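You operate a simulated robot arm through the tools that you are given. There is no shell and no other tool. Be economical: measure what you need, move in short steps, check, and stop when the job is done.

You are at the controls of a simulated robot arm. One attempt, no reset.

## Task
Switch the feeder off, top it up from the cup the sheet names and lock the knob.
Fine: stand the empty cup on the black tray.

It is judged by the outcome, as a careful person would: the job done as asked, and still so three seconds after it is handed in. It fails if anything else is knocked over, pushed out of place, dropped, spilled or broken. Flat cloth is picked up by pressing the open fingertips on it (5 to 10 N) and closing them slowly along it; thin cloth reads only 2 to 8 mm in the jaws.

## Robot
A 7-joint arm with a two-finger parallel gripper, fixed in place. Base frame: the origin is at the foot of the arm, x ahead of it, y to its left, z up. Units: m, degrees, N and s.
With the tool pointing down near the work surface it reaches from about 0.3 to 0.7 m from the base axis. Its first joint turns from -66.0 to 66.0 degrees. Payload 1.57 kg.
Tool frame: the origin (TCP) lies between the finger pads and is the grasp point; the fingertips stand 0.03 m ahead of it; z points along the fingers, y is the line along which they close. Largest opening 0.11 m; finger width 0.024, thickness 0.012; the body of the gripper, 0.048 by 0.112 m, starts 0.078 m behind the TCP.
Orientation is that of the tool frame in the base frame, as a unit quaternion [x, y, z, w]. With the fingers straight down and closing along the base's y, the tool's x points along the base's -x, its y along +y and its z along -z.

## Interface
- The arm moves only by the tool play_rows. Its argument "moves" is a list of rows, each a list of 3 entries, a list of its own where there are three numbers: the shift along the tool's x, y, z in units of 25 mm (1.0 is 25 mm), then the turn, a rotation vector about the tool's x, y, z in units of 6 degrees (1.0 is 6 degrees), then the gripper command, from -1 (fully open) to 1 (shut), values between in proportion. In form: [[[tx, ty, tz], [rx, ry, rz], gripper], ...]. A call has 1 to 10 rows; each row shifts and turns the commanded pose from where the row before left it, along the tool's axes as they then stand. A call with a number of a shift or a turn outside -1 to 1 is refused whole. Each row takes 0.2 s and may step no farther than 0.05 m and 8.6 degrees from the row before; otherwise, or with a gripper value out of range, the whole call is refused. Where a pose cannot be reached the arm comes as near as it can. A force on the tool above 40 N (or 10 N above the force at the start of the call, whichever is more), or a blocked arm, ends the call early, and 0.2 s more pass. The fingers move at their own pace (about 0.108 m/s each) and stop on an object; they squeeze with about 43 N. The grip force told is the motor's: it shows also when the fingers shut on nothing. Time passes only in rows, and 0.2 s behind the last, so rows that do not move let the fingers close. It gives the time, the measured TCP pose, the force on the tool (base axes), the opening and the grip force at its end, in the units of the frame above (readings bear some noise), and new pictures: "show" is both (left out), scene, wrist or none.
- Cameras (640 x 400 px; columns grow to the right, rows downward): "scene" is fixed at [0.173, -0.3935, 1.4161]; the picture's right is [0.72, -0.70, 0.00], its down [-0.32, -0.33, -0.89] and it looks along [0.62, 0.64, -0.45] (base axes); focal length 220 px, centre (320, 200). "wrist" rides on the gripper at [-0.036, 0, -0.08] in the tool frame; the picture's right is [0.00, -1.00, 0.00], its down [0.97, 0.00, -0.24] and it looks along [0.24, 0.00, 0.97] (tool axes); focal length 218 px, centre (320, 200). There is no depth. A picture from a camera that has moved, and an enlarged one, comes with that camera's place and axes in the base frame and with its lens.
- inspect(camera, box): a new picture of the part [left, top, right, bottom] of that camera's present view, enlarged. It takes no simulated time.
- job_done(): hands the job in; it is judged then, once.

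Work in short steps. Places have to be worked out from the pictures, the camera data and where the tool is seen: move nearer, look again, correct. Check each grasp and each placing, and mend what went wrong. You have 120 turns and 150 pictures in all, those below and enlarged ones among them. Open the gripper and draw the arm clear of the work before you hand the job in, unless the task says otherwise; then end with one line.

The tools are called after ">>>" as a command line: name --argument value ..., lists and objects as JSON in quotes. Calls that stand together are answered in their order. play_rows: Moves the arm, as the interface text tells. Its arguments: {"type":"object","properties":{"moves":{"type":"array","items":{"type":"array"}},"show":{"type":"string","enum":["both","scene","wrist","none"]}},"required":["moves"]} The other tools are called the same way: inspect (camera, box) takes an enlarged picture of a part of a camera's view; job_done () hands the job in.

At the start:

```text
time_s: 0.0
ee_pos: [0.3512, 0.083, 1.3308]
tcp_rot: [0.001, 1.0, 0.0, 0.001]
contact_force: [0.4, 0.3, -0.4]
opening: 0.1101
gripper_force: 0.0
```

scene: 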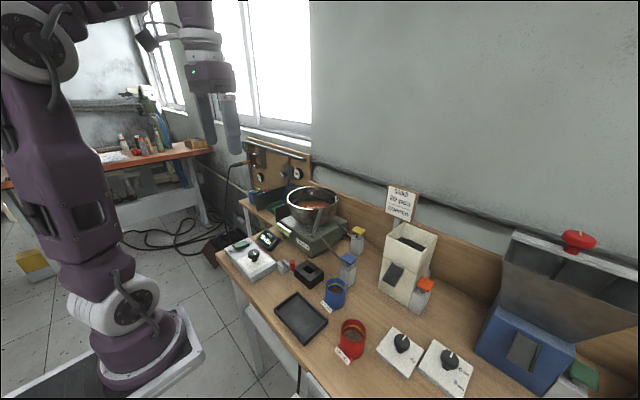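
wrist: 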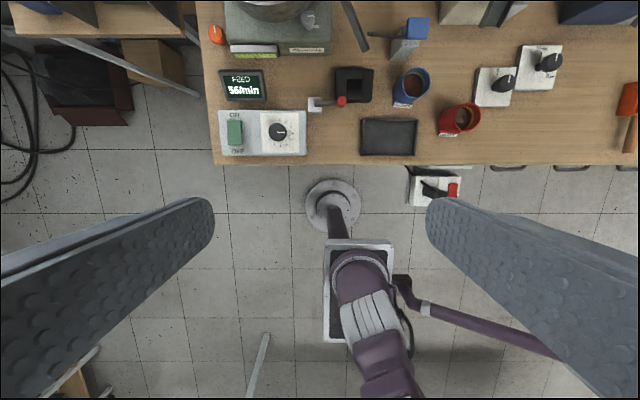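

The scene shows a bowl feeder, switch boxes, two cups and a sheet on the wall. I take enlarged views to read them.

>>> inspect --camera "scene" --box '[370, 175, 450, 225]'

>>> inspect --camera "scene" --box '[210, 180, 370, 280]'

>>> inspect --camera "scene" --box '[260, 270, 420, 370]'

>>> inspect --camera "wrist" --box '[200, 0, 360, 170]'

>>> inspect --camera "wrist" --box '[350, 0, 570, 170]'

```text
8.00 times, centred on (410, 200) of scene
camera zoom: at [0.173, -0.3935, 1.4161], right [0.72, -0.7, 0.0], down [-0.32, -0.33, -0.89], along [0.62, 0.64, -0.45], focal length 1757 px, centre (-400, 200)
```

zoom: 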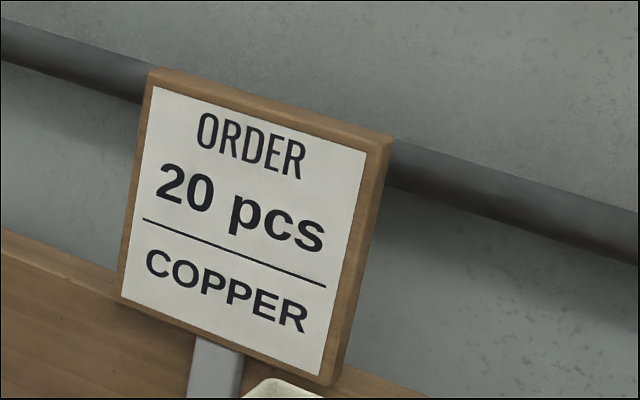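

```text
4.00 times, centred on (290, 230) of scene
camera zoom: at [0.173, -0.3935, 1.4161], right [0.72, -0.7, 0.0], down [-0.32, -0.33, -0.89], along [0.62, 0.64, -0.45], focal length 879 px, centre (440, 80)
```

zoom: 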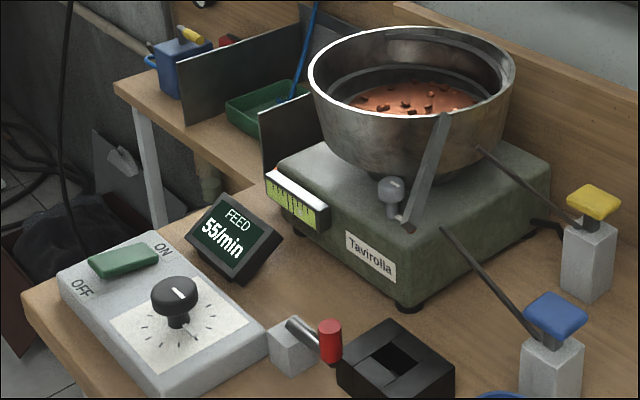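

```text
4.00 times, centred on (340, 320) of scene
camera zoom: at [0.173, -0.3935, 1.4161], right [0.72, -0.7, 0.0], down [-0.32, -0.33, -0.89], along [0.62, 0.64, -0.45], focal length 879 px, centre (240, -280)
```

zoom: 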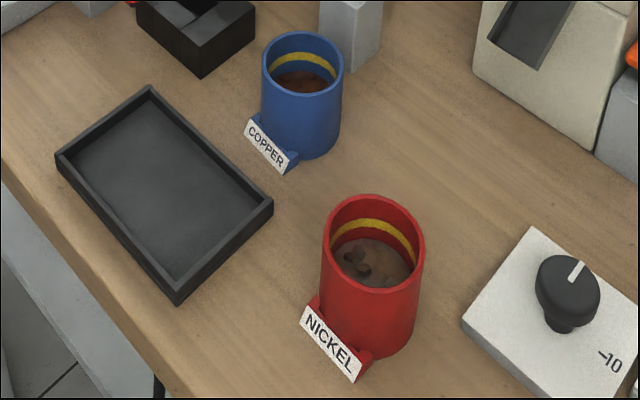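

```text
2.35 times, centred on (280, 85) of wrist
camera zoom: at [0.3864, 0.0833, 1.4102], right [0.0, -1.0, 0.0], down [-0.97, 0.0, 0.24], along [-0.24, 0.0, -0.97], focal length 514 px, centre (414, 471)
```

zoom: 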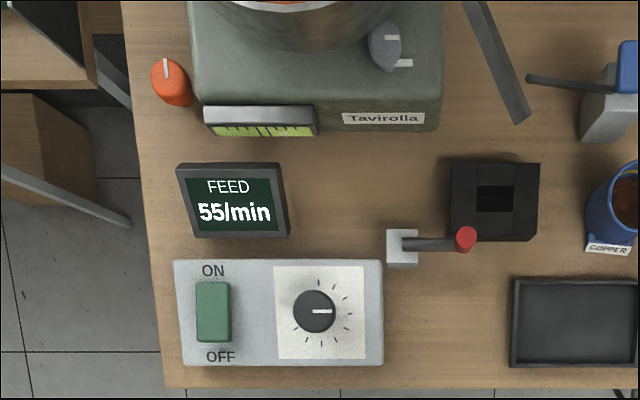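

```text
2.35 times, centred on (460, 85) of wrist
camera zoom: at [0.3864, 0.0833, 1.4102], right [0.0, -1.0, 0.0], down [-0.97, 0.0, 0.24], along [-0.24, 0.0, -0.97], focal length 514 px, centre (-9, 471)
```

zoom: 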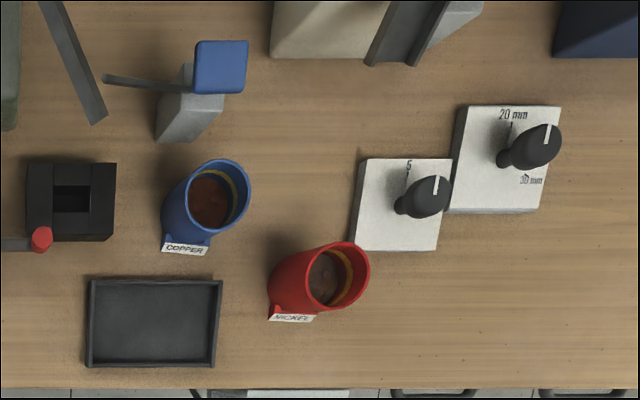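

The sheet says COPPER, so the blue cup is the one to pour. I move the wrist camera closer over the control box and the lever with the red end.

>>> play_rows --moves '[[[-0.5, 0.5, 1], [0, 0, 0], -1], [[-0.5, 0.5, 1], [0, 0, 0], -1], [[-0.5, 0.3, 1], [0, 0, 0], -1], [[-0.5, 0.2, 1], [0, 0, 0], -1], [[0, 0, 1], [0, 0, 0], -1], [[0, 0, 1], [0, 0, 0], -1]]' --show "wrist"

>>> inspect --camera "scene" --box '[220, 225, 340, 300]'

>>> inspect --camera "wrist" --box '[160, 0, 480, 200]'

```text
time_s: 1.4
ee_pos: [0.4009, 0.1232, 1.1813]
tcp_rot: [0.001, 1.0, 0.0, 0.0]
contact_force: [-0.5, -0.1, -0.4]
opening: 0.1101
gripper_force: 0.0
camera wrist: at [0.4368, 0.1225, 1.2603], right [0.0, -1.0, 0.0], down [-0.97, 0.0, 0.24], along [-0.24, 0.0, -0.97], focal length 218 px, centre (320, 200)
```

wrist: 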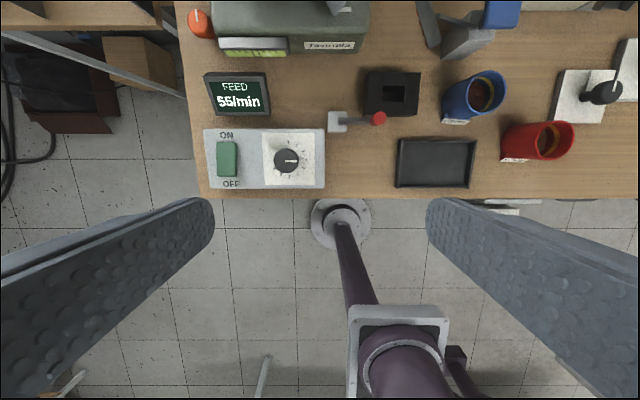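

```text
5.33 times, centred on (280, 262) of scene
camera zoom: at [0.173, -0.3935, 1.4161], right [0.72, -0.7, 0.0], down [-0.32, -0.33, -0.89], along [0.62, 0.64, -0.45], focal length 1172 px, centre (533, -133)
```

zoom: 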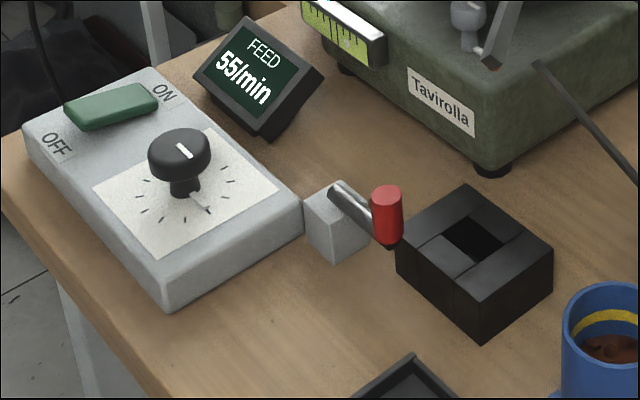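

```text
2.00 times, centred on (320, 100) of wrist
camera zoom: at [0.4368, 0.1225, 1.2603], right [0.0, -1.0, 0.0], down [-0.97, 0.0, 0.24], along [-0.24, 0.0, -0.97], focal length 436 px, centre (320, 400)
```

zoom: 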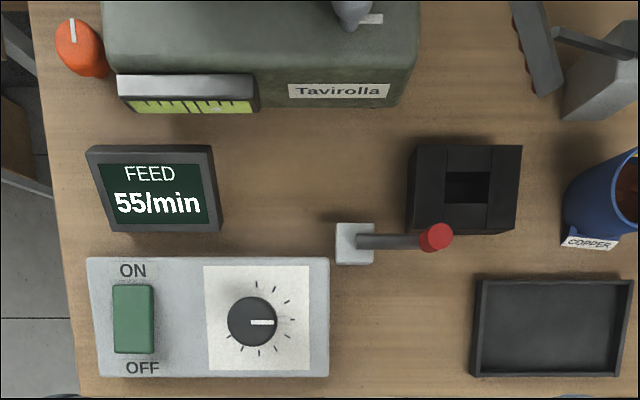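

The rocker is at about (0.416, 0.273), with its OFF end near x=0.398. I go above that end with the fingers closed.

>>> play_rows --moves '[[[0, 1, 0.5], [0, 0, 0], 1], [[0, 1, 0.5], [0, 0, 0], 1], [[0, 1, 0.5], [0, 0, 0], 1], [[0, 1, 0.5], [0, 0, 0], 1], [[0, 1, 1], [0, 0, 0], 1], [[0.1, 1, 1], [0, 0, 0], 1], [[0, 0, 1], [0, 0, 0], 1], [[0, 0, 0], [0, 0, 0], 1]]'

>>> inspect --camera "wrist" --box '[160, 0, 480, 200]'

>>> inspect --camera "scene" --box '[200, 200, 320, 275]'

```text
time_s: 3.2
ee_pos: [0.4012, 0.27, 1.0537]
tcp_rot: [0.0, 1.0, 0.0, 0.0]
contact_force: [-0.1, 0.5, 0.3]
opening: 0.0001
gripper_force: 21.0
camera wrist: at [0.4358, 0.2685, 1.1333], right [0.0, -1.0, 0.0], down [-0.97, 0.0, 0.24], along [-0.24, 0.0, -0.97], focal length 218 px, centre (320, 200)
```

scene: 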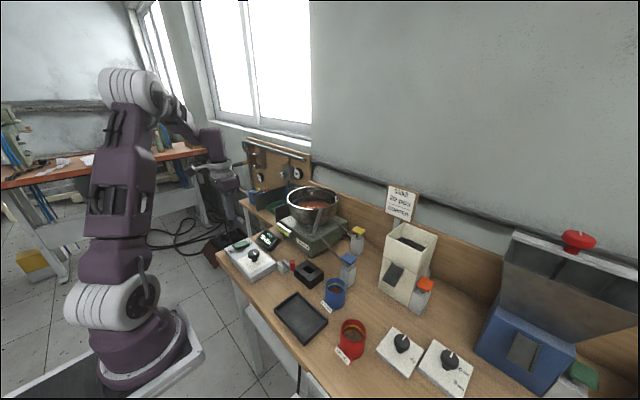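
wrist: 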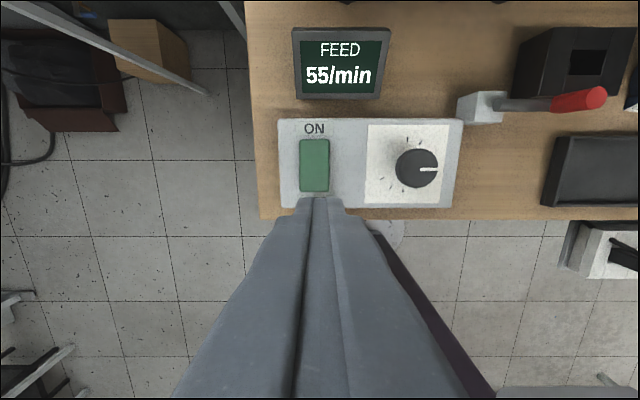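

```text
2.00 times, centred on (320, 100) of wrist
camera zoom: at [0.4358, 0.2685, 1.1333], right [0.0, -1.0, 0.0], down [-0.97, 0.0, 0.24], along [-0.24, 0.0, -0.97], focal length 436 px, centre (320, 400)
```

zoom: 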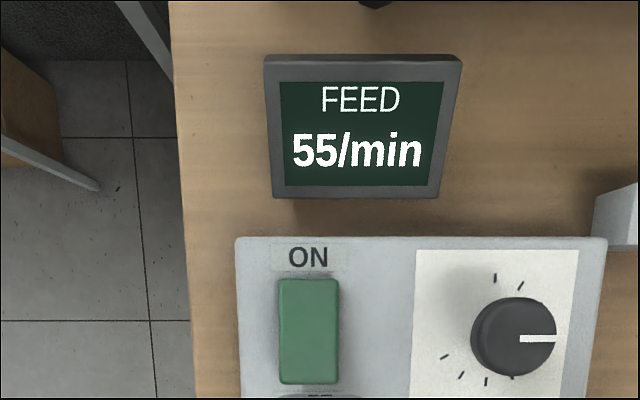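

```text
5.33 times, centred on (260, 238) of scene
camera zoom: at [0.173, -0.3935, 1.4161], right [0.72, -0.7, 0.0], down [-0.32, -0.33, -0.89], along [0.62, 0.64, -0.45], focal length 1172 px, centre (640, 0)
```

zoom: 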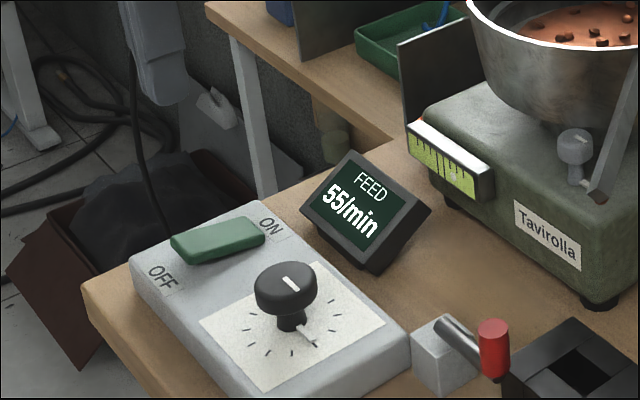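

The rocker is centred at y≈0.274 and spans x from 0.388 to 0.442. I lower the closed tips onto the OFF end in small steps.

>>> play_rows --moves '[[[0.15, 0.16, 1], [0, 0, 0], 1], [[0, 0, 1], [0, 0, 0], 1], [[0, 0, 1], [0, 0, 0], 1], [[0, 0, 0.5], [0, 0, 0], 1], [[0, 0, 0], [0, 0, 0], 1]]' --show "wrist"

>>> inspect --camera "scene" --box '[200, 200, 320, 275]'

```text
time_s: 4.4
ee_pos: [0.3959, 0.2756, 0.9664]
tcp_rot: [0.0, 1.0, 0.0, 0.0]
contact_force: [-0.2, -0.2, -0.6]
opening: 0.0001
gripper_force: 21.1
camera wrist: at [0.4312, 0.2743, 1.047], right [0.0, -1.0, 0.0], down [-0.97, 0.0, 0.24], along [-0.24, 0.0, -0.97], focal length 218 px, centre (320, 200)
```

wrist: 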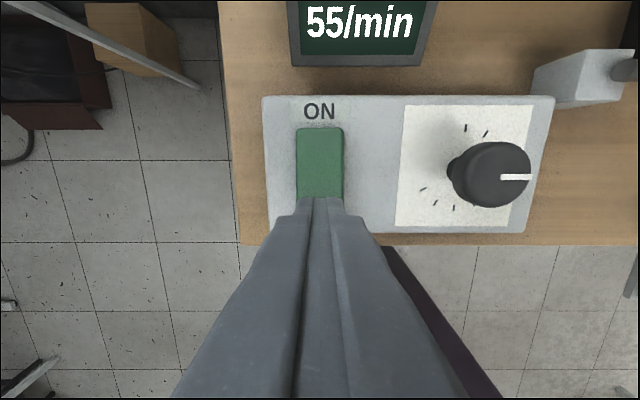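

```text
5.33 times, centred on (260, 238) of scene
camera zoom: at [0.173, -0.3935, 1.4161], right [0.72, -0.7, 0.0], down [-0.32, -0.33, -0.89], along [0.62, 0.64, -0.45], focal length 1172 px, centre (640, 0)
```

zoom: 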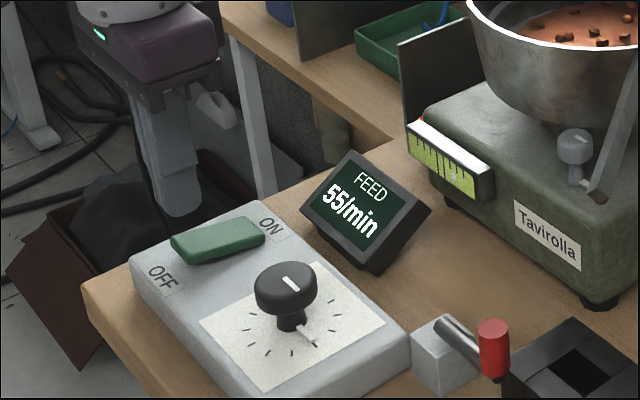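

The tips are at z≈0.936 and have not touched yet. I keep going down in small steps.

>>> play_rows --moves '[[[0, 0, 0.6], [0, 0, 0], 1], [[0, 0, 0.4], [0, 0, 0], 1], [[0, 0, 0.2], [0, 0, 0], 1], [[0, 0, 0.2], [0, 0, 0], 1], [[0, 0, 0], [0, 0, 0], 1]]' --show "wrist"

>>> inspect --camera "scene" --box '[200, 200, 320, 275]'

```text
time_s: 5.6
ee_pos: [0.3952, 0.2752, 0.934]
tcp_rot: [0.001, 1.0, 0.0, 0.0]
contact_force: [-0.2, 1.2, -1.4]
opening: 0.0002
gripper_force: 20.8
camera wrist: at [0.43, 0.2747, 1.0125], right [0.0, -1.0, 0.0], down [-0.97, 0.0, 0.24], along [-0.24, 0.0, -0.97], focal length 218 px, centre (320, 200)
```

wrist: 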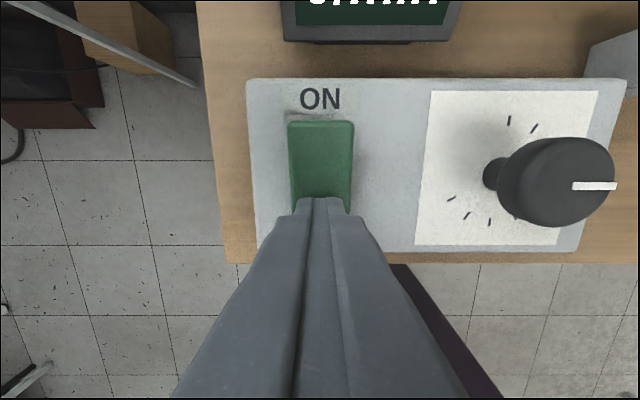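

```text
5.33 times, centred on (260, 238) of scene
camera zoom: at [0.173, -0.3935, 1.4161], right [0.72, -0.7, 0.0], down [-0.32, -0.33, -0.89], along [0.62, 0.64, -0.45], focal length 1172 px, centre (640, 0)
```

zoom: 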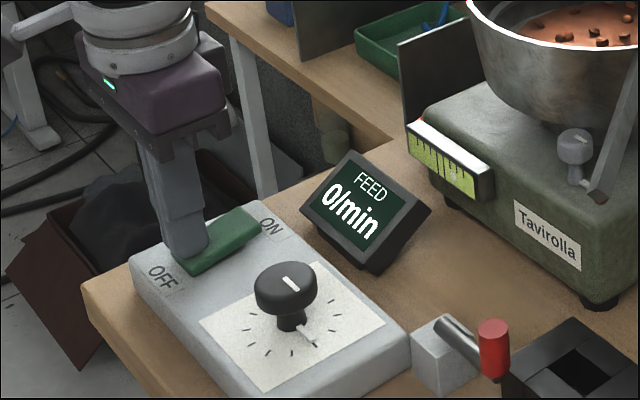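

The display reads 0/min. I press a touch more to seat the rocker, then rise and move over to look at the lever.

>>> play_rows --moves '[[[0, 0, 0.12], [0, 0, 0], 1], [[0, 0, 0], [0, 0, 0], 1], [[0, 0, -1], [0, 0, 0], 1], [[0, 0, -1], [0, 0, 0], 1], [[0, 0, -1], [0, 0, 0], 1], [[0, -1, -1], [0, 0, 0], 1], [[0, -1, -0.5], [0, 0, 0], 1], [[0, -1, 0], [0, 0, 0], 1], [[0, -1, 0], [0, 0, 0], 1], [[0, -1, 0], [0, 0, 0], 1]]'

>>> inspect --camera "scene" --box '[200, 200, 320, 275]'

>>> inspect --camera "wrist" --box '[160, 0, 480, 200]'

```text
time_s: 6.1
ee_pos: [0.3953, 0.2751, 0.9329]
tcp_rot: [0.0, 1.0, 0.001, 0.002]
contact_force: [-5.5, -4.1, 12.1]
opening: 0.0
gripper_force: 21.4
stopped in row 2: the force on the tool passed its limit (the readings are from after the stop); the commanded pose is now the measured one
camera wrist: at [0.4299, 0.2746, 1.0122], right [0.0, -1.0, 0.0], down [-0.97, 0.0, 0.24], along [-0.24, 0.0, -0.97], focal length 218 px, centre (320, 200)
```

scene: 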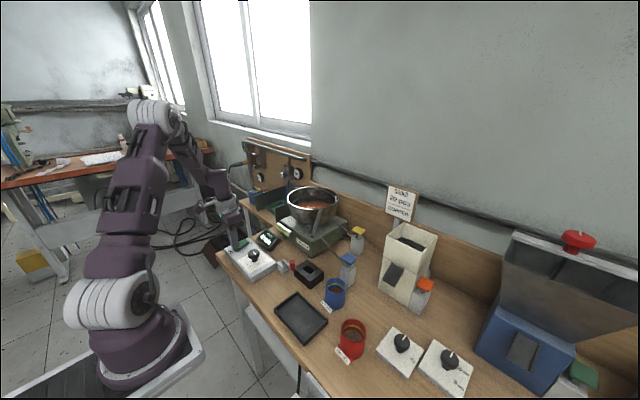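
wrist: 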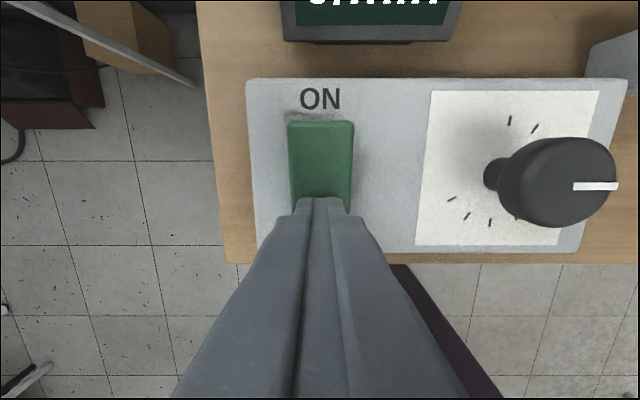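

```text
5.33 times, centred on (260, 238) of scene
camera zoom: at [0.1727, -0.3937, 1.4161], right [0.72, -0.7, 0.0], down [-0.32, -0.33, -0.89], along [0.62, 0.64, -0.45], focal length 1172 px, centre (640, 0)
```

zoom: 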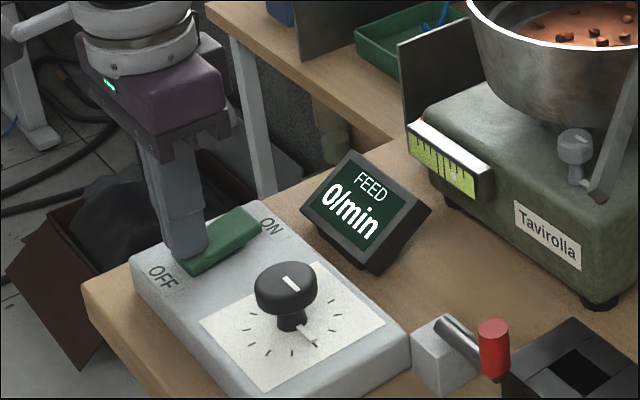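

```text
2.00 times, centred on (320, 100) of wrist
camera zoom: at [0.4299, 0.2746, 1.0122], right [0.0, -1.0, 0.0], down [-0.97, 0.0, 0.24], along [-0.24, 0.0, -0.97], focal length 436 px, centre (320, 400)
```

zoom: 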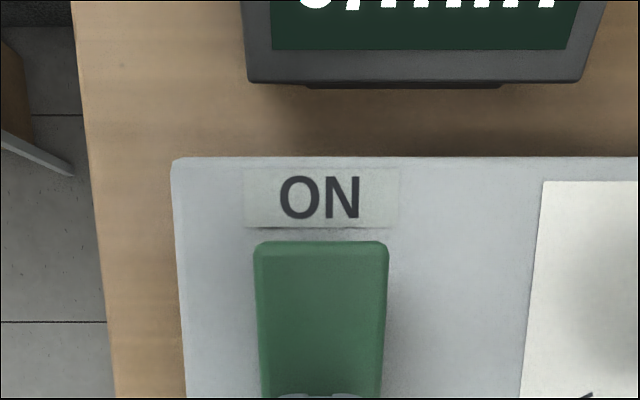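

The rocker has bottomed out, so I rise and move across to view the lever.

>>> play_rows --moves '[[[0, 0, -1], [0, 0, 0], 1], [[0, 0, -1], [0, 0, 0], 1], [[0, 0, -1], [0, 0, 0], 1], [[0, -1, -1], [0, 0, 0], 1], [[0, -1, 0], [0, 0, 0], 1], [[0, -1, 0], [0, 0, 0], 1], [[0, -1, 0], [0, 0, 0], 1], [[0, -1, 0], [0, 0, 0], 1], [[0, -1, 0], [0, 0, 0], 1]]' --show "wrist"

>>> inspect --camera "scene" --box '[220, 225, 340, 300]'

```text
time_s: 8.1
ee_pos: [0.3931, 0.1248, 1.0326]
tcp_rot: [0.0, 1.0, 0.001, 0.001]
contact_force: [-0.1, -0.9, -0.2]
opening: 0.0
gripper_force: 21.6
camera wrist: at [0.4287, 0.1242, 1.1111], right [0.0, -1.0, 0.0], down [-0.97, 0.0, 0.24], along [-0.24, 0.0, -0.97], focal length 218 px, centre (320, 200)
```

wrist: 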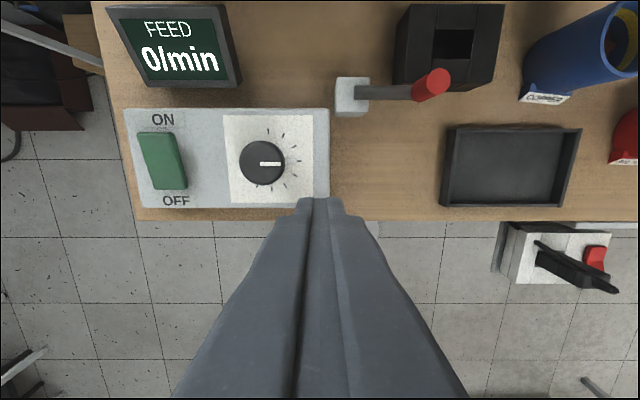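

```text
5.33 times, centred on (280, 262) of scene
camera zoom: at [0.173, -0.3935, 1.4161], right [0.72, -0.7, 0.0], down [-0.32, -0.33, -0.89], along [0.62, 0.64, -0.45], focal length 1172 px, centre (533, -133)
```

zoom: 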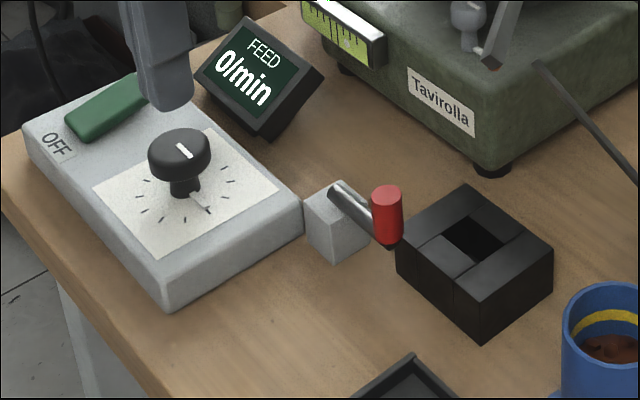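

The rocker is off and the handle top is at about (0.475, 0.041, 0.937). Next is the cup, so I go up and over to measure it and the bowl.

>>> play_rows --moves '[[[0, 0, -1], [0, 0, 0], 1], [[0, -1, -1], [0, 0, 0], 1], [[0, -1, -1], [0, 0, 0], 1], [[0, -1, -1], [0, 0, 0], 1], [[0, -1, -1], [0, 0, 0], 1], [[0, -1, 0], [0, 0, 0], 1], [[0, -1, 0], [0, 0, 0], 1], [[-0.8, 0, 0], [0, 0, 0], 1], [[0, 0, 0], [0, 0, 0], 1]]' --show "wrist"

>>> inspect --camera "wrist" --box '[160, 0, 480, 200]'

>>> inspect --camera "scene" --box '[280, 255, 400, 330]'

```text
time_s: 10.1
ee_pos: [0.4132, -0.0255, 1.1566]
tcp_rot: [-0.001, 1.0, 0.001, 0.001]
contact_force: [0.2, -0.7, -0.4]
opening: 0.0
gripper_force: 21.5
camera wrist: at [0.4487, -0.0262, 1.2368], right [0.0, -1.0, 0.0], down [-0.97, 0.0, 0.24], along [-0.24, 0.0, -0.97], focal length 218 px, centre (320, 200)
```

wrist: 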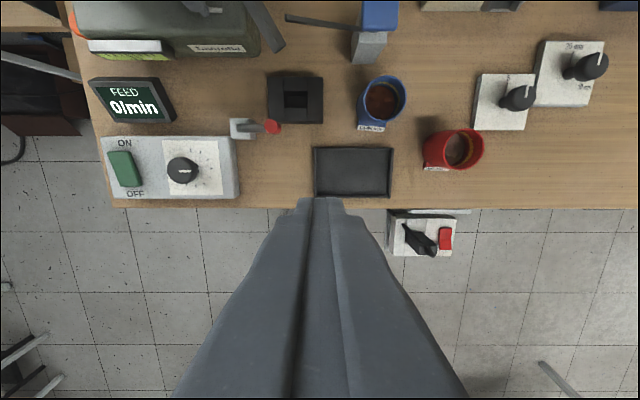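

```text
2.00 times, centred on (320, 100) of wrist
camera zoom: at [0.4487, -0.0262, 1.2368], right [0.0, -1.0, 0.0], down [-0.97, 0.0, 0.24], along [-0.24, 0.0, -0.97], focal length 436 px, centre (320, 400)
```

zoom: 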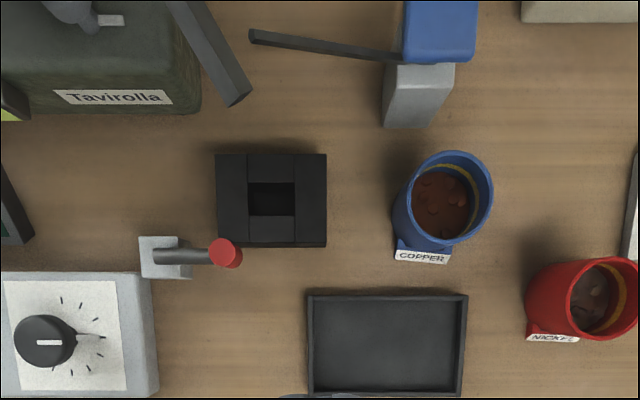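

```text
5.33 times, centred on (340, 292) of scene
camera zoom: at [0.173, -0.3935, 1.4161], right [0.72, -0.7, 0.0], down [-0.32, -0.33, -0.89], along [0.62, 0.64, -0.45], focal length 1172 px, centre (213, -293)
```

zoom: 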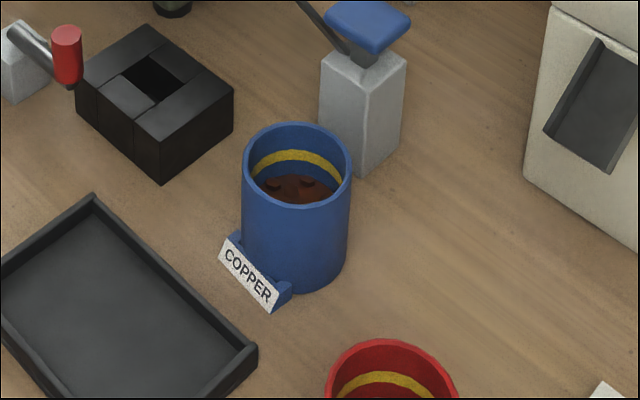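

The blue cup's rim centre is about (0.511, -0.112, 0.926), with a diameter of about 56 mm. Before grasping, I go over to look at the bowl and try the pouring orientation with the empty gripper.

>>> play_rows --moves '[[[0, 1, -1], [0, 0, 0], 1], [[0, 1, -1], [0, 0, 0], 1], [[0, 1, -1], [0, 0, 0], 1], [[-0.5, 1, -1], [0, -1, 0], 1], [[0, 1, -1], [0, -1, 0], 1], [[0, 1, 0], [0, -1, 0], 1], [[0, 1, 0], [0, -1, 0], 1], [[0, 0.5, 0], [0, -1, 0], 1], [[0, 0, 0], [0, 0, 0], 1]]' --show "wrist"

```text
time_s: 12.1
ee_pos: [0.4216, 0.1627, 1.2829]
tcp_rot: [-0.001, 0.965, 0.001, 0.261]
contact_force: [-0.8, 0.1, 0.6]
opening: 0.0
gripper_force: 21.7
camera wrist: at [0.4126, 0.1627, 1.3694], right [0.0, -1.0, 0.0], down [-0.96, 0.0, -0.28], along [0.28, 0.0, -0.96], focal length 218 px, centre (320, 200)
```

wrist: 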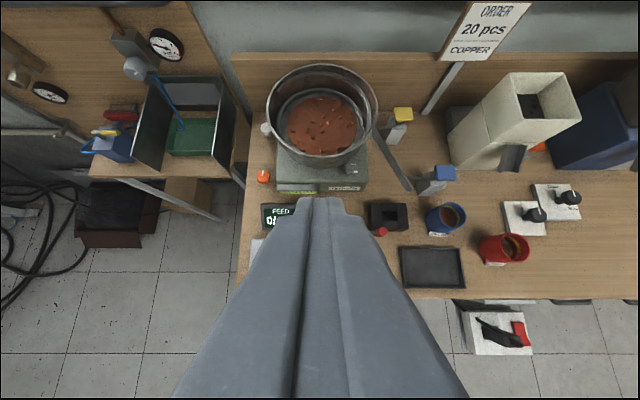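

The bowl rim is centred at about (0.665, 0.158, 1.054) with a radius of about 0.095. I continue pitching here to test whether the pouring orientation can be reached.

>>> play_rows --moves '[[[0, 0, 0.4], [0, -1, 0], 1], [[0, 0, 0.4], [0, -1, 0], 1], [[0, 0, 0.4], [0, -1, 0], 1], [[0, 0, 0.4], [0, -1, 0], 1], [[0, 0, 0.4], [0, -1, 0], 1], [[0, 0, 0.4], [0, -1, 0], 1], [[0, 0, 0.4], [0, -1, 0], 1], [[0, 0, 0.4], [0, -1, 0], 1], [[0, 0, 0.4], [0, -1, 0], 1], [[0, 0, 0.4], [0, -1, 0], 1]]' --show "scene"

>>> play_rows --moves '[[[0, 0, 0], [0, -1, 0], 1], [[0, 0, 0], [0, -1, 0], 1], [[0, 0, 0], [0, -1, 0], 1], [[0, 0, 0], [0, -1, 0], 1], [[0, 0, 0], [0, -1, 0], 1], [[0, 0, 0], [0, 0, 0], 1]]' --show "scene"

```text
time_s: 14.3
ee_pos: [0.4997, 0.1467, 1.2596]
tcp_rot: [0.007, 0.741, 0.005, 0.671]
contact_force: [-0.2, 0.2, -0.4]
opening: 0.0
gripper_force: 21.1
out of reach, approached as far as the arm can: row 9, 10
```

scene: 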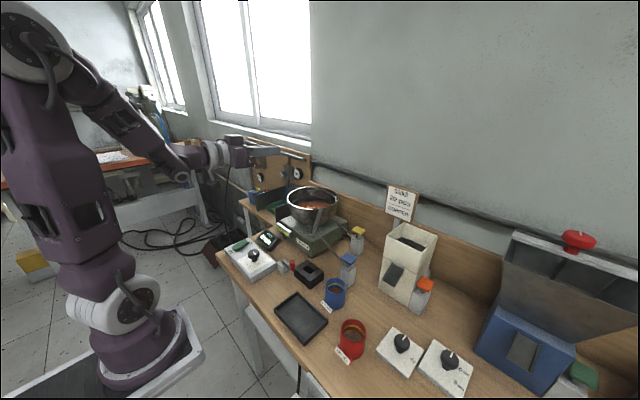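

```text
time_s: 15.7
ee_pos: [0.5081, 0.1359, 1.2694]
tcp_rot: [0.008, 0.724, 0.004, 0.69]
contact_force: [-0.1, 0.1, 0.3]
opening: 0.0001
gripper_force: 21.1
out of reach, approached as far as the arm can: row 1, 2, 3, 4, 5
```

scene: 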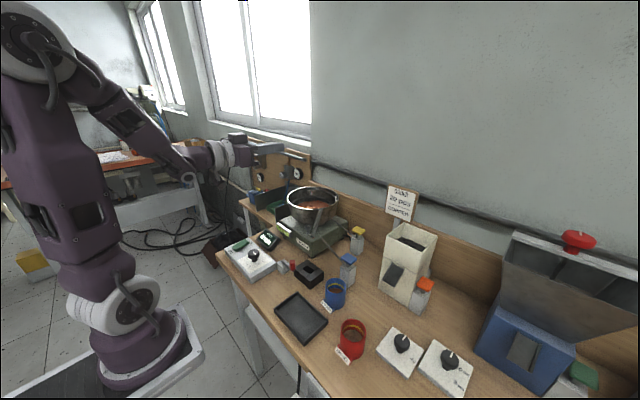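

Pitching tops out near 88° here, so I'll plan a pour with the cup gripped at about 45° lean, the tool near horizontal, and then a roll of the wrist. I back the pitch off a little, move over the bowl and test reach and roll.

>>> play_rows --moves '[[[0, 0, 0], [0, 1, 0], 1], [[0, 0, 0], [0, 1, 0], 1], [[0, 0, 0], [0, 1, 0], 1], [[0, 0, 0], [0, 1, 0], 1], [[0, 0, 0], [0, 1, 0], 1], [[0, 0, 0], [0, 1, 0], 1], [[0, 0, 0], [0, 1, 0], 1], [[0, 0, 0], [0, 0, 0], 1]]' --show "none"

>>> play_rows --moves '[[[0, 0, 1], [0, 0, 0], 1], [[0, 0, 1], [0, 0, 0], 1], [[0, 0, 1], [0, 0, 0], 1], [[0, 0, 1], [0, 0, 0], 1], [[0, 0, 1], [0, 0, 0], 1], [[0, 0, 1], [0, 0, 0], 1], [[0, 0, 0], [0, 0, 0], 1]]' --show "scene"

```text
time_s: 17.5
ee_pos: [0.5099, 0.1346, 1.2692]
tcp_rot: [0.005, 0.923, 0.007, 0.384]
contact_force: [-0.7, 0.3, 0.8]
opening: 0.0
gripper_force: 21.7
```

```text
time_s: 19.1
ee_pos: [0.614, 0.1374, 1.1631]
tcp_rot: [0.005, 0.923, 0.007, 0.385]
contact_force: [0.2, 0.7, 0.0]
opening: 0.0
gripper_force: 21.2
```

scene: 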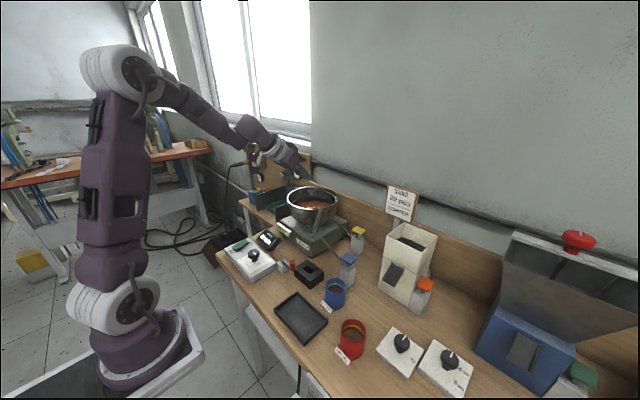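

The pitch is now 45° and the TCP is near the bowl. I pitch up here to find the limit, keeping clear above the rim.

>>> play_rows --moves '[[[0, 0, -0.3], [0, -1, 0], 1], [[0, 0, -0.3], [0, -1, 0], 1], [[-0.3, 0, 0], [0, -1, 0], 1], [[-0.3, 0, 0], [0, -1, 0], 1], [[-0.3, 0, 0], [0, -1, 0], 1], [[0, 0, 0.4], [0, -1, 0], 1], [[0, 0, 0.4], [0, -1, 0], 1], [[0, 0, 0.4], [0, -1, 0], 1], [[0, 0, 0], [0, 0, 0], 1]]' --show "none"

>>> play_rows --moves '[[[0, 0, 0], [0, 0, 1], 1], [[0, 0, 0], [0, 0, 1], 1], [[0, 0, 0], [0, 0, 1], 1], [[0, 0, 0], [0, 0, 1], 1], [[0, 0, 0], [0, 0, 1], 1], [[0, 0, 0], [0, 0, 1], 1], [[0, 0, 0], [0, 0, 1], 1], [[0, 0, 0], [0, 0, 1], 1], [[0, 0, 0], [0, 0, 1], 1], [[0, 0, 0], [0, 0, 1], 1]]' --show "scene"

```text
time_s: 21.1
ee_pos: [0.6467, 0.1352, 1.1902]
tcp_rot: [0.008, 0.686, 0.004, 0.727]
contact_force: [-0.2, -0.2, 0.3]
opening: 0.0001
gripper_force: 21.4
out of reach, approached as far as the arm can: row 1
```

```text
time_s: 23.3
ee_pos: [0.6365, 0.1548, 1.228]
tcp_rot: [0.353, 0.592, 0.365, 0.626]
contact_force: [0.2, 0.0, -0.6]
opening: 0.0001
gripper_force: 20.7
out of reach, approached as far as the arm can: row 7, 8, 9, 10
```

scene: 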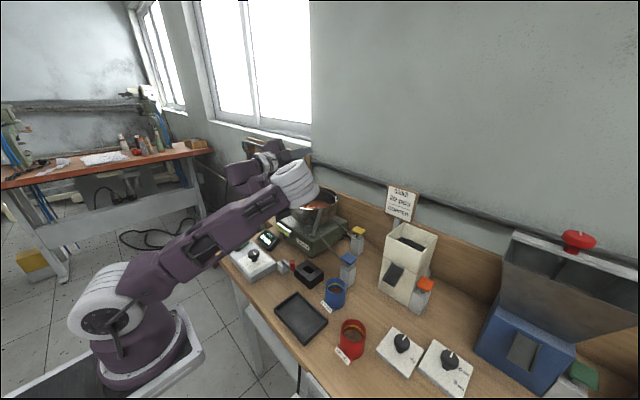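

Positive roll drove the arm to a limit and swung the elbow, with nothing touched. I roll back and check that the elbow returns.

>>> play_rows --moves '[[[0, 0, 0], [0, 0, -1], 1], [[0, 0, 0], [0, 0, -1], 1], [[0, 0, 0], [0, 0, -1], 1], [[0, 0, 0], [0, 0, -1], 1], [[0, 0, 0], [0, 0, -1], 1], [[0, 0, 0], [0, 0, -1], 1], [[0, 0, 0], [0, 0, -1], 1], [[0, 0, 0], [0, 0, -1], 1], [[0, 0, 0], [0, 0, -1], 1], [[0, 0, 0], [0, 0, -1], 1]]' --show "scene"

```text
time_s: 25.5
ee_pos: [0.6361, 0.1543, 1.2285]
tcp_rot: [0.006, 0.687, 0.004, 0.727]
contact_force: [-1.1, -0.5, 0.3]
opening: 0.0001
gripper_force: 21.6
```

scene: 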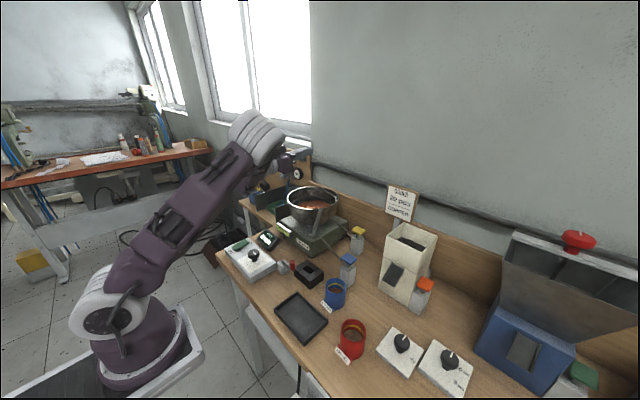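

The elbow came back up and nothing was touched. I test negative roll now.

>>> play_rows --moves '[[[0, 0, 0], [0, 0, -1], 1], [[0, 0, 0], [0, 0, -1], 1], [[0, 0, 0], [0, 0, -1], 1], [[0, 0, 0], [0, 0, -1], 1], [[0, 0, 0], [0, 0, -1], 1], [[0, 0, 0], [0, 0, -1], 1], [[0, 0, 0], [0, 0, -1], 1], [[0, 0, 0], [0, 0, -1], 1], [[0, 0, 0], [0, 0, -1], 1], [[0, 0, 0], [0, 0, -1], 1]]' --show "scene"

```text
time_s: 27.7
ee_pos: [0.6377, 0.1543, 1.2291]
tcp_rot: [-0.338, 0.598, -0.36, 0.631]
contact_force: [-0.1, 0.2, 0.0]
opening: 0.0
gripper_force: 21.5
```

scene: 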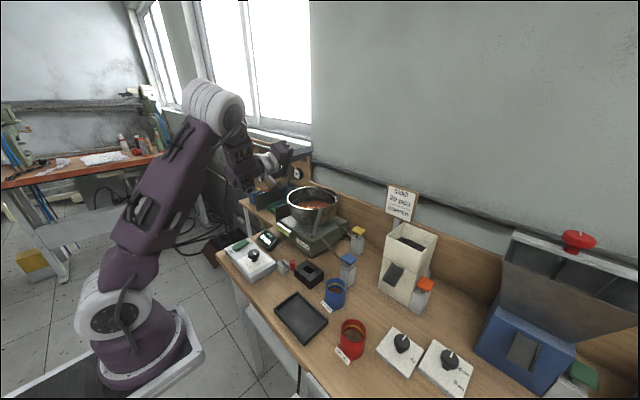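

Negative roll works easily to -60°. I carry it on further.

>>> play_rows --moves '[[[0, 0, 0], [0, 0, -1], 1], [[0, 0, 0], [0, 0, -1], 1], [[0, 0, 0], [0, 0, -1], 1], [[0, 0, 0], [0, 0, -1], 1], [[0, 0, 0], [0, 0, -1], 1], [[0, 0, 0], [0, 0, -1], 1], [[0, 0, 0], [0, 0, -1], 1], [[0, 0, 0], [0, 0, -1], 1], [[0, 0, 0], [0, 0, -1], 1], [[0, 0, 0], [0, 0, -1], 1]]' --show "scene"

>>> play_rows --moves '[[[0, 0, 0], [0, 0, -1], 1], [[0, 0, 0], [0, 0, -1], 1], [[0, 0, 0], [0, 0, -1], 1], [[0, 0, 0], [0, 0, -1], 1], [[0, 0, 0], [0, 0, -1], 1]]' --show "scene"

```text
time_s: 29.9
ee_pos: [0.6365, 0.1545, 1.2284]
tcp_rot: [0.591, -0.349, 0.628, -0.367]
contact_force: [-0.3, -0.2, 0.1]
opening: 0.0001
gripper_force: 21.0
```

scene: 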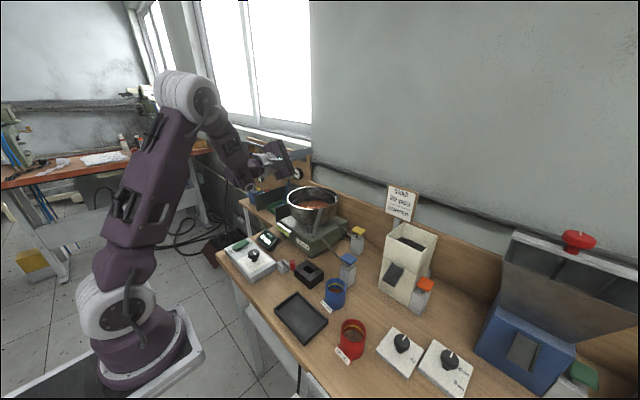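

```text
time_s: 31.1
ee_pos: [0.6361, 0.154, 1.2271]
tcp_rot: [0.661, -0.185, 0.702, -0.192]
contact_force: [0.8, 0.2, 0.2]
opening: 0.0
gripper_force: 21.5
```

scene: 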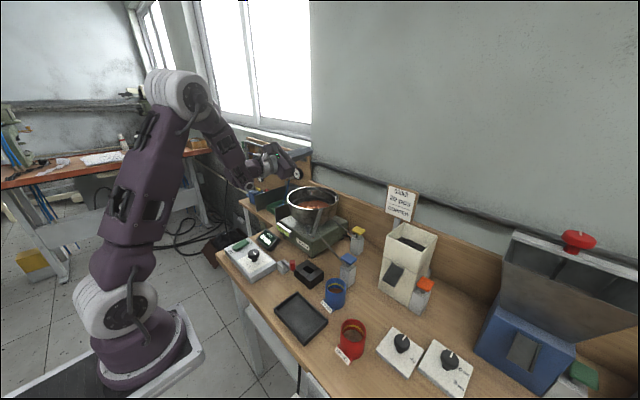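

Rolling to -150° at this pose works, so the pour is feasible. I unwind the roll to -30°, then pitch back down to 45°.

>>> play_rows --moves '[[[0, 0, 0], [0, 0, 1], 1], [[0, 0, 0], [0, 0, 1], 1], [[0, 0, 0], [0, 0, 1], 1], [[0, 0, 0], [0, 0, 1], 1], [[0, 0, 0], [0, 0, 1], 1], [[0, 0, 0], [0, 0, 1], 1], [[0, 0, 0], [0, 0, 1], 1], [[0, 0, 0], [0, 0, 1], 1], [[0, 0, 0], [0, 0, 1], 1], [[0, 0, 0], [0, 0, 1], 1]]' --show "none"

>>> play_rows --moves '[[[0, 0, 0], [0, 0, 1], 1], [[0, 0, 0], [0, 0, 1], 1], [[0, 0, 0], [0, 0, 1], 1], [[0, 0, 0], [0, 0, 1], 1], [[0, 0, 0], [0, 0, 1], 1], [[0, 0, 0], [0, 0, 1], 1], [[0, 0, 0], [0, 0, 1], 1], [[0, 0, 0], [0, 0, 1], 1], [[0, 0, 0], [0, 0, 1], 1], [[0, 0, 0], [0, 0, 1], 1]]' --show "none"

>>> play_rows --moves '[[[0, 0, -0.5], [-0.5, 0.866, 0], 1], [[0, 0, -0.5], [-0.5, 0.866, 0], 1], [[0, 0, -0.5], [-0.5, 0.866, 0], 1], [[0, 0, -0.5], [-0.5, 0.866, 0], 1], [[0, 0, -0.5], [-0.5, 0.866, 0], 1], [[0, 0, -0.5], [-0.5, 0.866, 0], 1], [[0, 0, 0], [-0.5, 0.866, 0], 1], [[0, 0, 0], [-0.5, 0.866, 0], 1], [[0, 0, 0], [0, 0, 0], 1]]' --show "scene"

```text
time_s: 33.3
ee_pos: [0.6353, 0.1546, 1.2273]
tcp_rot: [-0.48, 0.491, -0.511, 0.517]
contact_force: [0.4, -0.5, -0.3]
opening: 0.0003
gripper_force: 21.2
```

```text
time_s: 35.5
ee_pos: [0.6367, 0.1552, 1.2283]
tcp_rot: [-0.17, 0.665, -0.183, 0.704]
contact_force: [-0.2, 1.1, 0.3]
opening: 0.0001
gripper_force: 21.3
```

```text
time_s: 37.5
ee_pos: [0.5648, 0.1549, 1.2405]
tcp_rot: [-0.233, 0.893, -0.094, 0.373]
contact_force: [0.4, -1.2, 0.2]
opening: 0.0
gripper_force: 20.8
```

scene: 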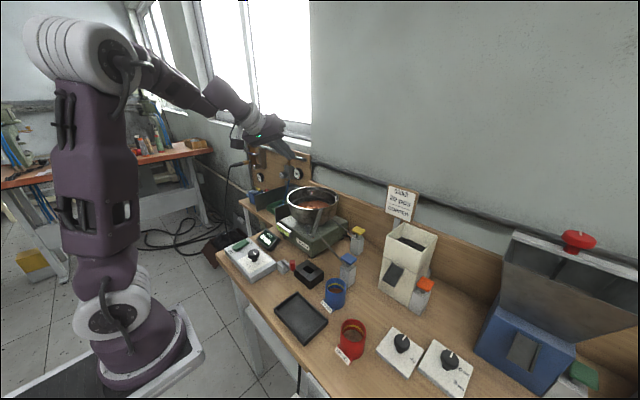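

The arm is back in its normal shape. I roll level, open the gripper partway and move high toward the cup's side.

>>> play_rows --moves '[[[0, 0, 0], [0, 0, 1], -0.5], [[0, 0, 0], [0, 0, 1], -0.5], [[0, 0, 0], [0, 0, 1], -0.5], [[0, 0, 0], [0, 0, 1], -0.5], [[0, 0, 0], [0, 0, 1], -0.5], [[0, 0, 0], [0, 0, 0], -0.5]]' --show "none"

>>> play_rows --moves '[[[0.39, -1, -0.39], [0, 0, 0], -0.5], [[0.39, -1, -0.39], [0, 0, 0], -0.5], [[0.39, -1, -0.39], [0, 0, 0], -0.5], [[0.39, -1, -0.39], [0, 0, 0], -0.5], [[0.39, -1, -0.39], [0, 0, 0], -0.5], [[0.39, -1, -0.39], [0, 0, 0], -0.5], [[0.39, -1, -0.39], [0, 0, 0], -0.5], [[0.39, -1, -0.39], [0, 0, 0], -0.5], [[0.39, -1, -0.39], [0, 0, 0], -0.5], [[0.39, -1, -0.39], [0, 0, 0], -0.5]]'

```text
time_s: 38.9
ee_pos: [0.5633, 0.1544, 1.243]
tcp_rot: [0.006, 0.923, 0.007, 0.385]
contact_force: [0.6, 0.2, -0.1]
opening: 0.0824
gripper_force: 0.0
```

```text
time_s: 41.1
ee_pos: [0.4249, -0.0949, 1.2376]
tcp_rot: [0.005, 0.923, 0.007, 0.385]
contact_force: [-0.5, 0.7, -0.3]
opening: 0.0826
gripper_force: 0.1
camera wrist: at [0.3932, -0.0959, 1.3197], right [0.0, -1.0, -0.02], down [-0.85, 0.01, -0.52], along [0.52, 0.01, -0.85], focal length 218 px, centre (320, 200)
```

scene: 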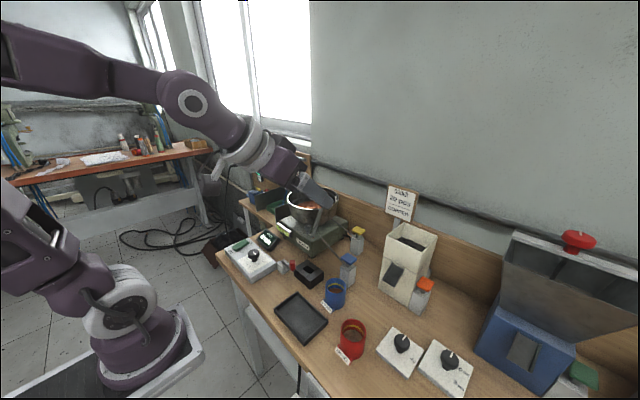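
wrist: 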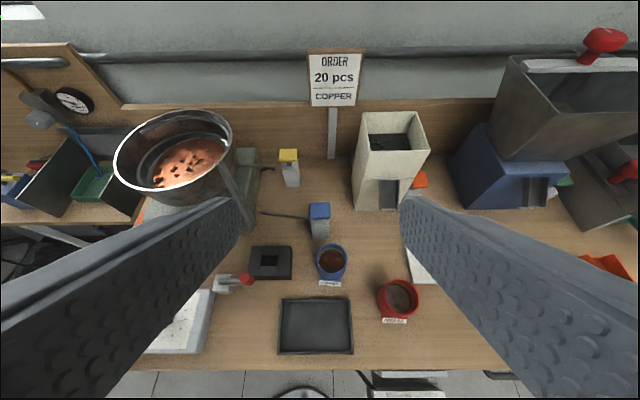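

The cup's rim is confirmed at about (0.510, -0.1125, 0.926). I lower to a pre-grasp point behind and above it, along the 45° approach.

>>> play_rows --moves '[[[0.9, -0.1, 0.9], [0, 0, 0], -0.5], [[0.9, -0.1, 0.9], [0, 0, 0], -0.5], [[0.9, -0.1, 0.9], [0, 0, 0], -0.5], [[0.9, -0.1, 0.9], [0, 0, 0], -0.5], [[0.9, -0.1, 0.9], [0, 0, 0], -0.5], [[0.9, -0.1, 0.9], [0, 0, 0], -0.5], [[0.9, -0.1, 0.9], [0, 0, 0], -0.5], [[0.8, 0, 0.8], [0, 0, 0], -0.5], [[0, 0, 0], [0, 0, 0], -0.5]]'

```text
time_s: 43.1
ee_pos: [0.3793, -0.12, 1.0577]
tcp_rot: [0.005, 0.923, 0.008, 0.384]
contact_force: [0.3, 0.2, 0.8]
opening: 0.0825
gripper_force: 0.1
out of reach, approached as far as the arm can: row 5, 6, 7, 8
camera wrist: at [0.3471, -0.1222, 1.14], right [0.0, -1.0, -0.02], down [-0.86, 0.01, -0.52], along [0.52, 0.01, -0.86], focal length 218 px, centre (320, 200)
```

scene: 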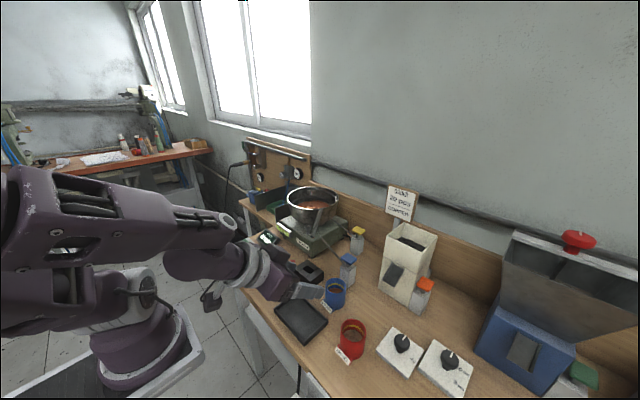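
wrist: 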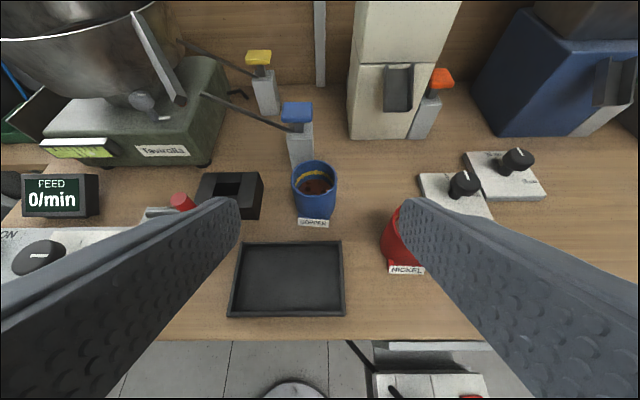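

The arm is folded to its limit here, but the cup lies almost straight along the tool axis. I advance partway and look.

>>> play_rows --moves '[[[0, 0.05, 1], [0, 0, 0], -0.5], [[0.2, 0.05, 1], [0, 0, 0], -0.5], [[0.2, 0.1, 1], [0, 0, 0], -0.5], [[0.2, 0.1, 1], [0, 0, 0], -0.5], [[0, 0, 0], [0, 0, 0], -0.5]]'

```text
time_s: 44.3
ee_pos: [0.3833, -0.1251, 1.0589]
tcp_rot: [0.005, 0.923, 0.007, 0.385]
contact_force: [-0.3, -0.1, 0.1]
opening: 0.0824
gripper_force: 0.0
out of reach, approached as far as the arm can: row 1, 2, 3, 4
camera wrist: at [0.3506, -0.1261, 1.1399], right [0.0, -1.0, -0.02], down [-0.85, 0.01, -0.52], along [0.52, 0.01, -0.85], focal length 218 px, centre (320, 200)
```

scene: 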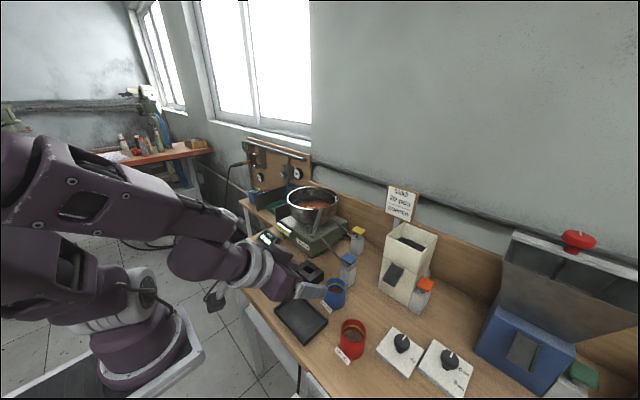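
wrist: 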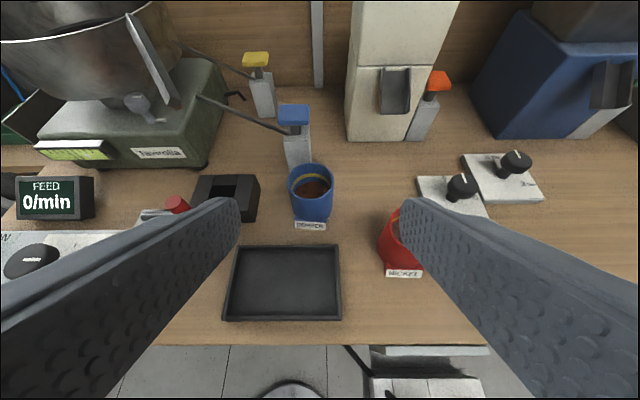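

A 45° lean can't be reached this low, so I'll use about 21° lean and make up the angle at the pour. I pitch back and move above the cup.

>>> play_rows --moves '[[[0, 0, -0.5], [0, 1, 0], -0.5], [[0, 0, -0.5], [0, 1, 0], -0.5], [[0, 0, 0], [0, 1, 0], -0.5], [[0, 0, 0], [0, 1, 0], -0.5], [[-0.8, 0.2, 0.8], [0, 0, 0], -0.5], [[-0.8, 0.2, 1], [0, 0, 0], -0.5], [[-0.8, 0.1, 1], [0, 0, 0], -0.5], [[0, 0, 0.6], [0, 0, 0], -0.5], [[0, 0, 0], [0, 0, 0], -0.5]]'

```text
time_s: 46.3
ee_pos: [0.4553, -0.1092, 1.0134]
tcp_rot: [0.004, 0.983, 0.007, 0.184]
contact_force: [0.3, -0.5, 0.4]
opening: 0.0826
gripper_force: 0.0
out of reach, approached as far as the arm can: row 2
camera wrist: at [0.4587, -0.1112, 1.1004], right [0.0, -1.0, -0.02], down [-0.99, 0.01, -0.13], along [0.13, 0.02, -0.99], focal length 218 px, centre (320, 200)
```

scene: 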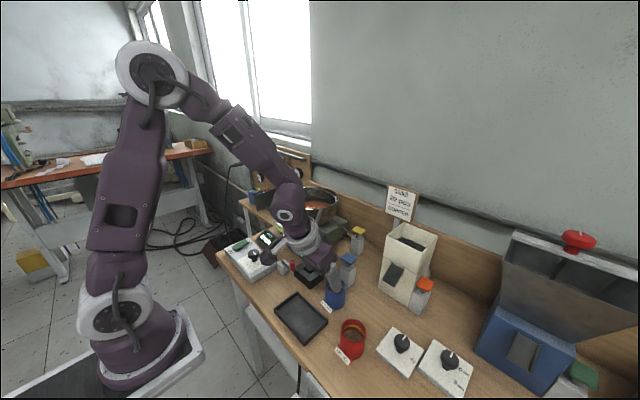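
wrist: 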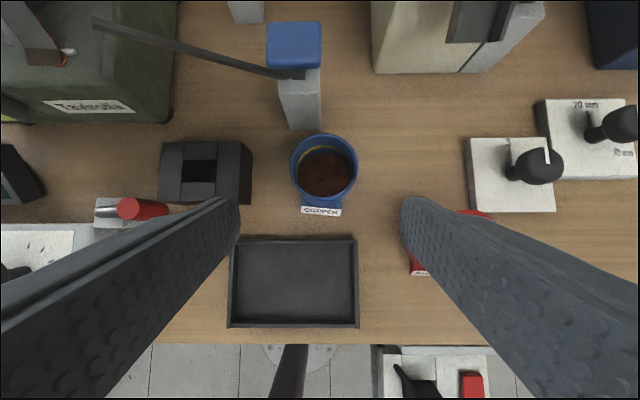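

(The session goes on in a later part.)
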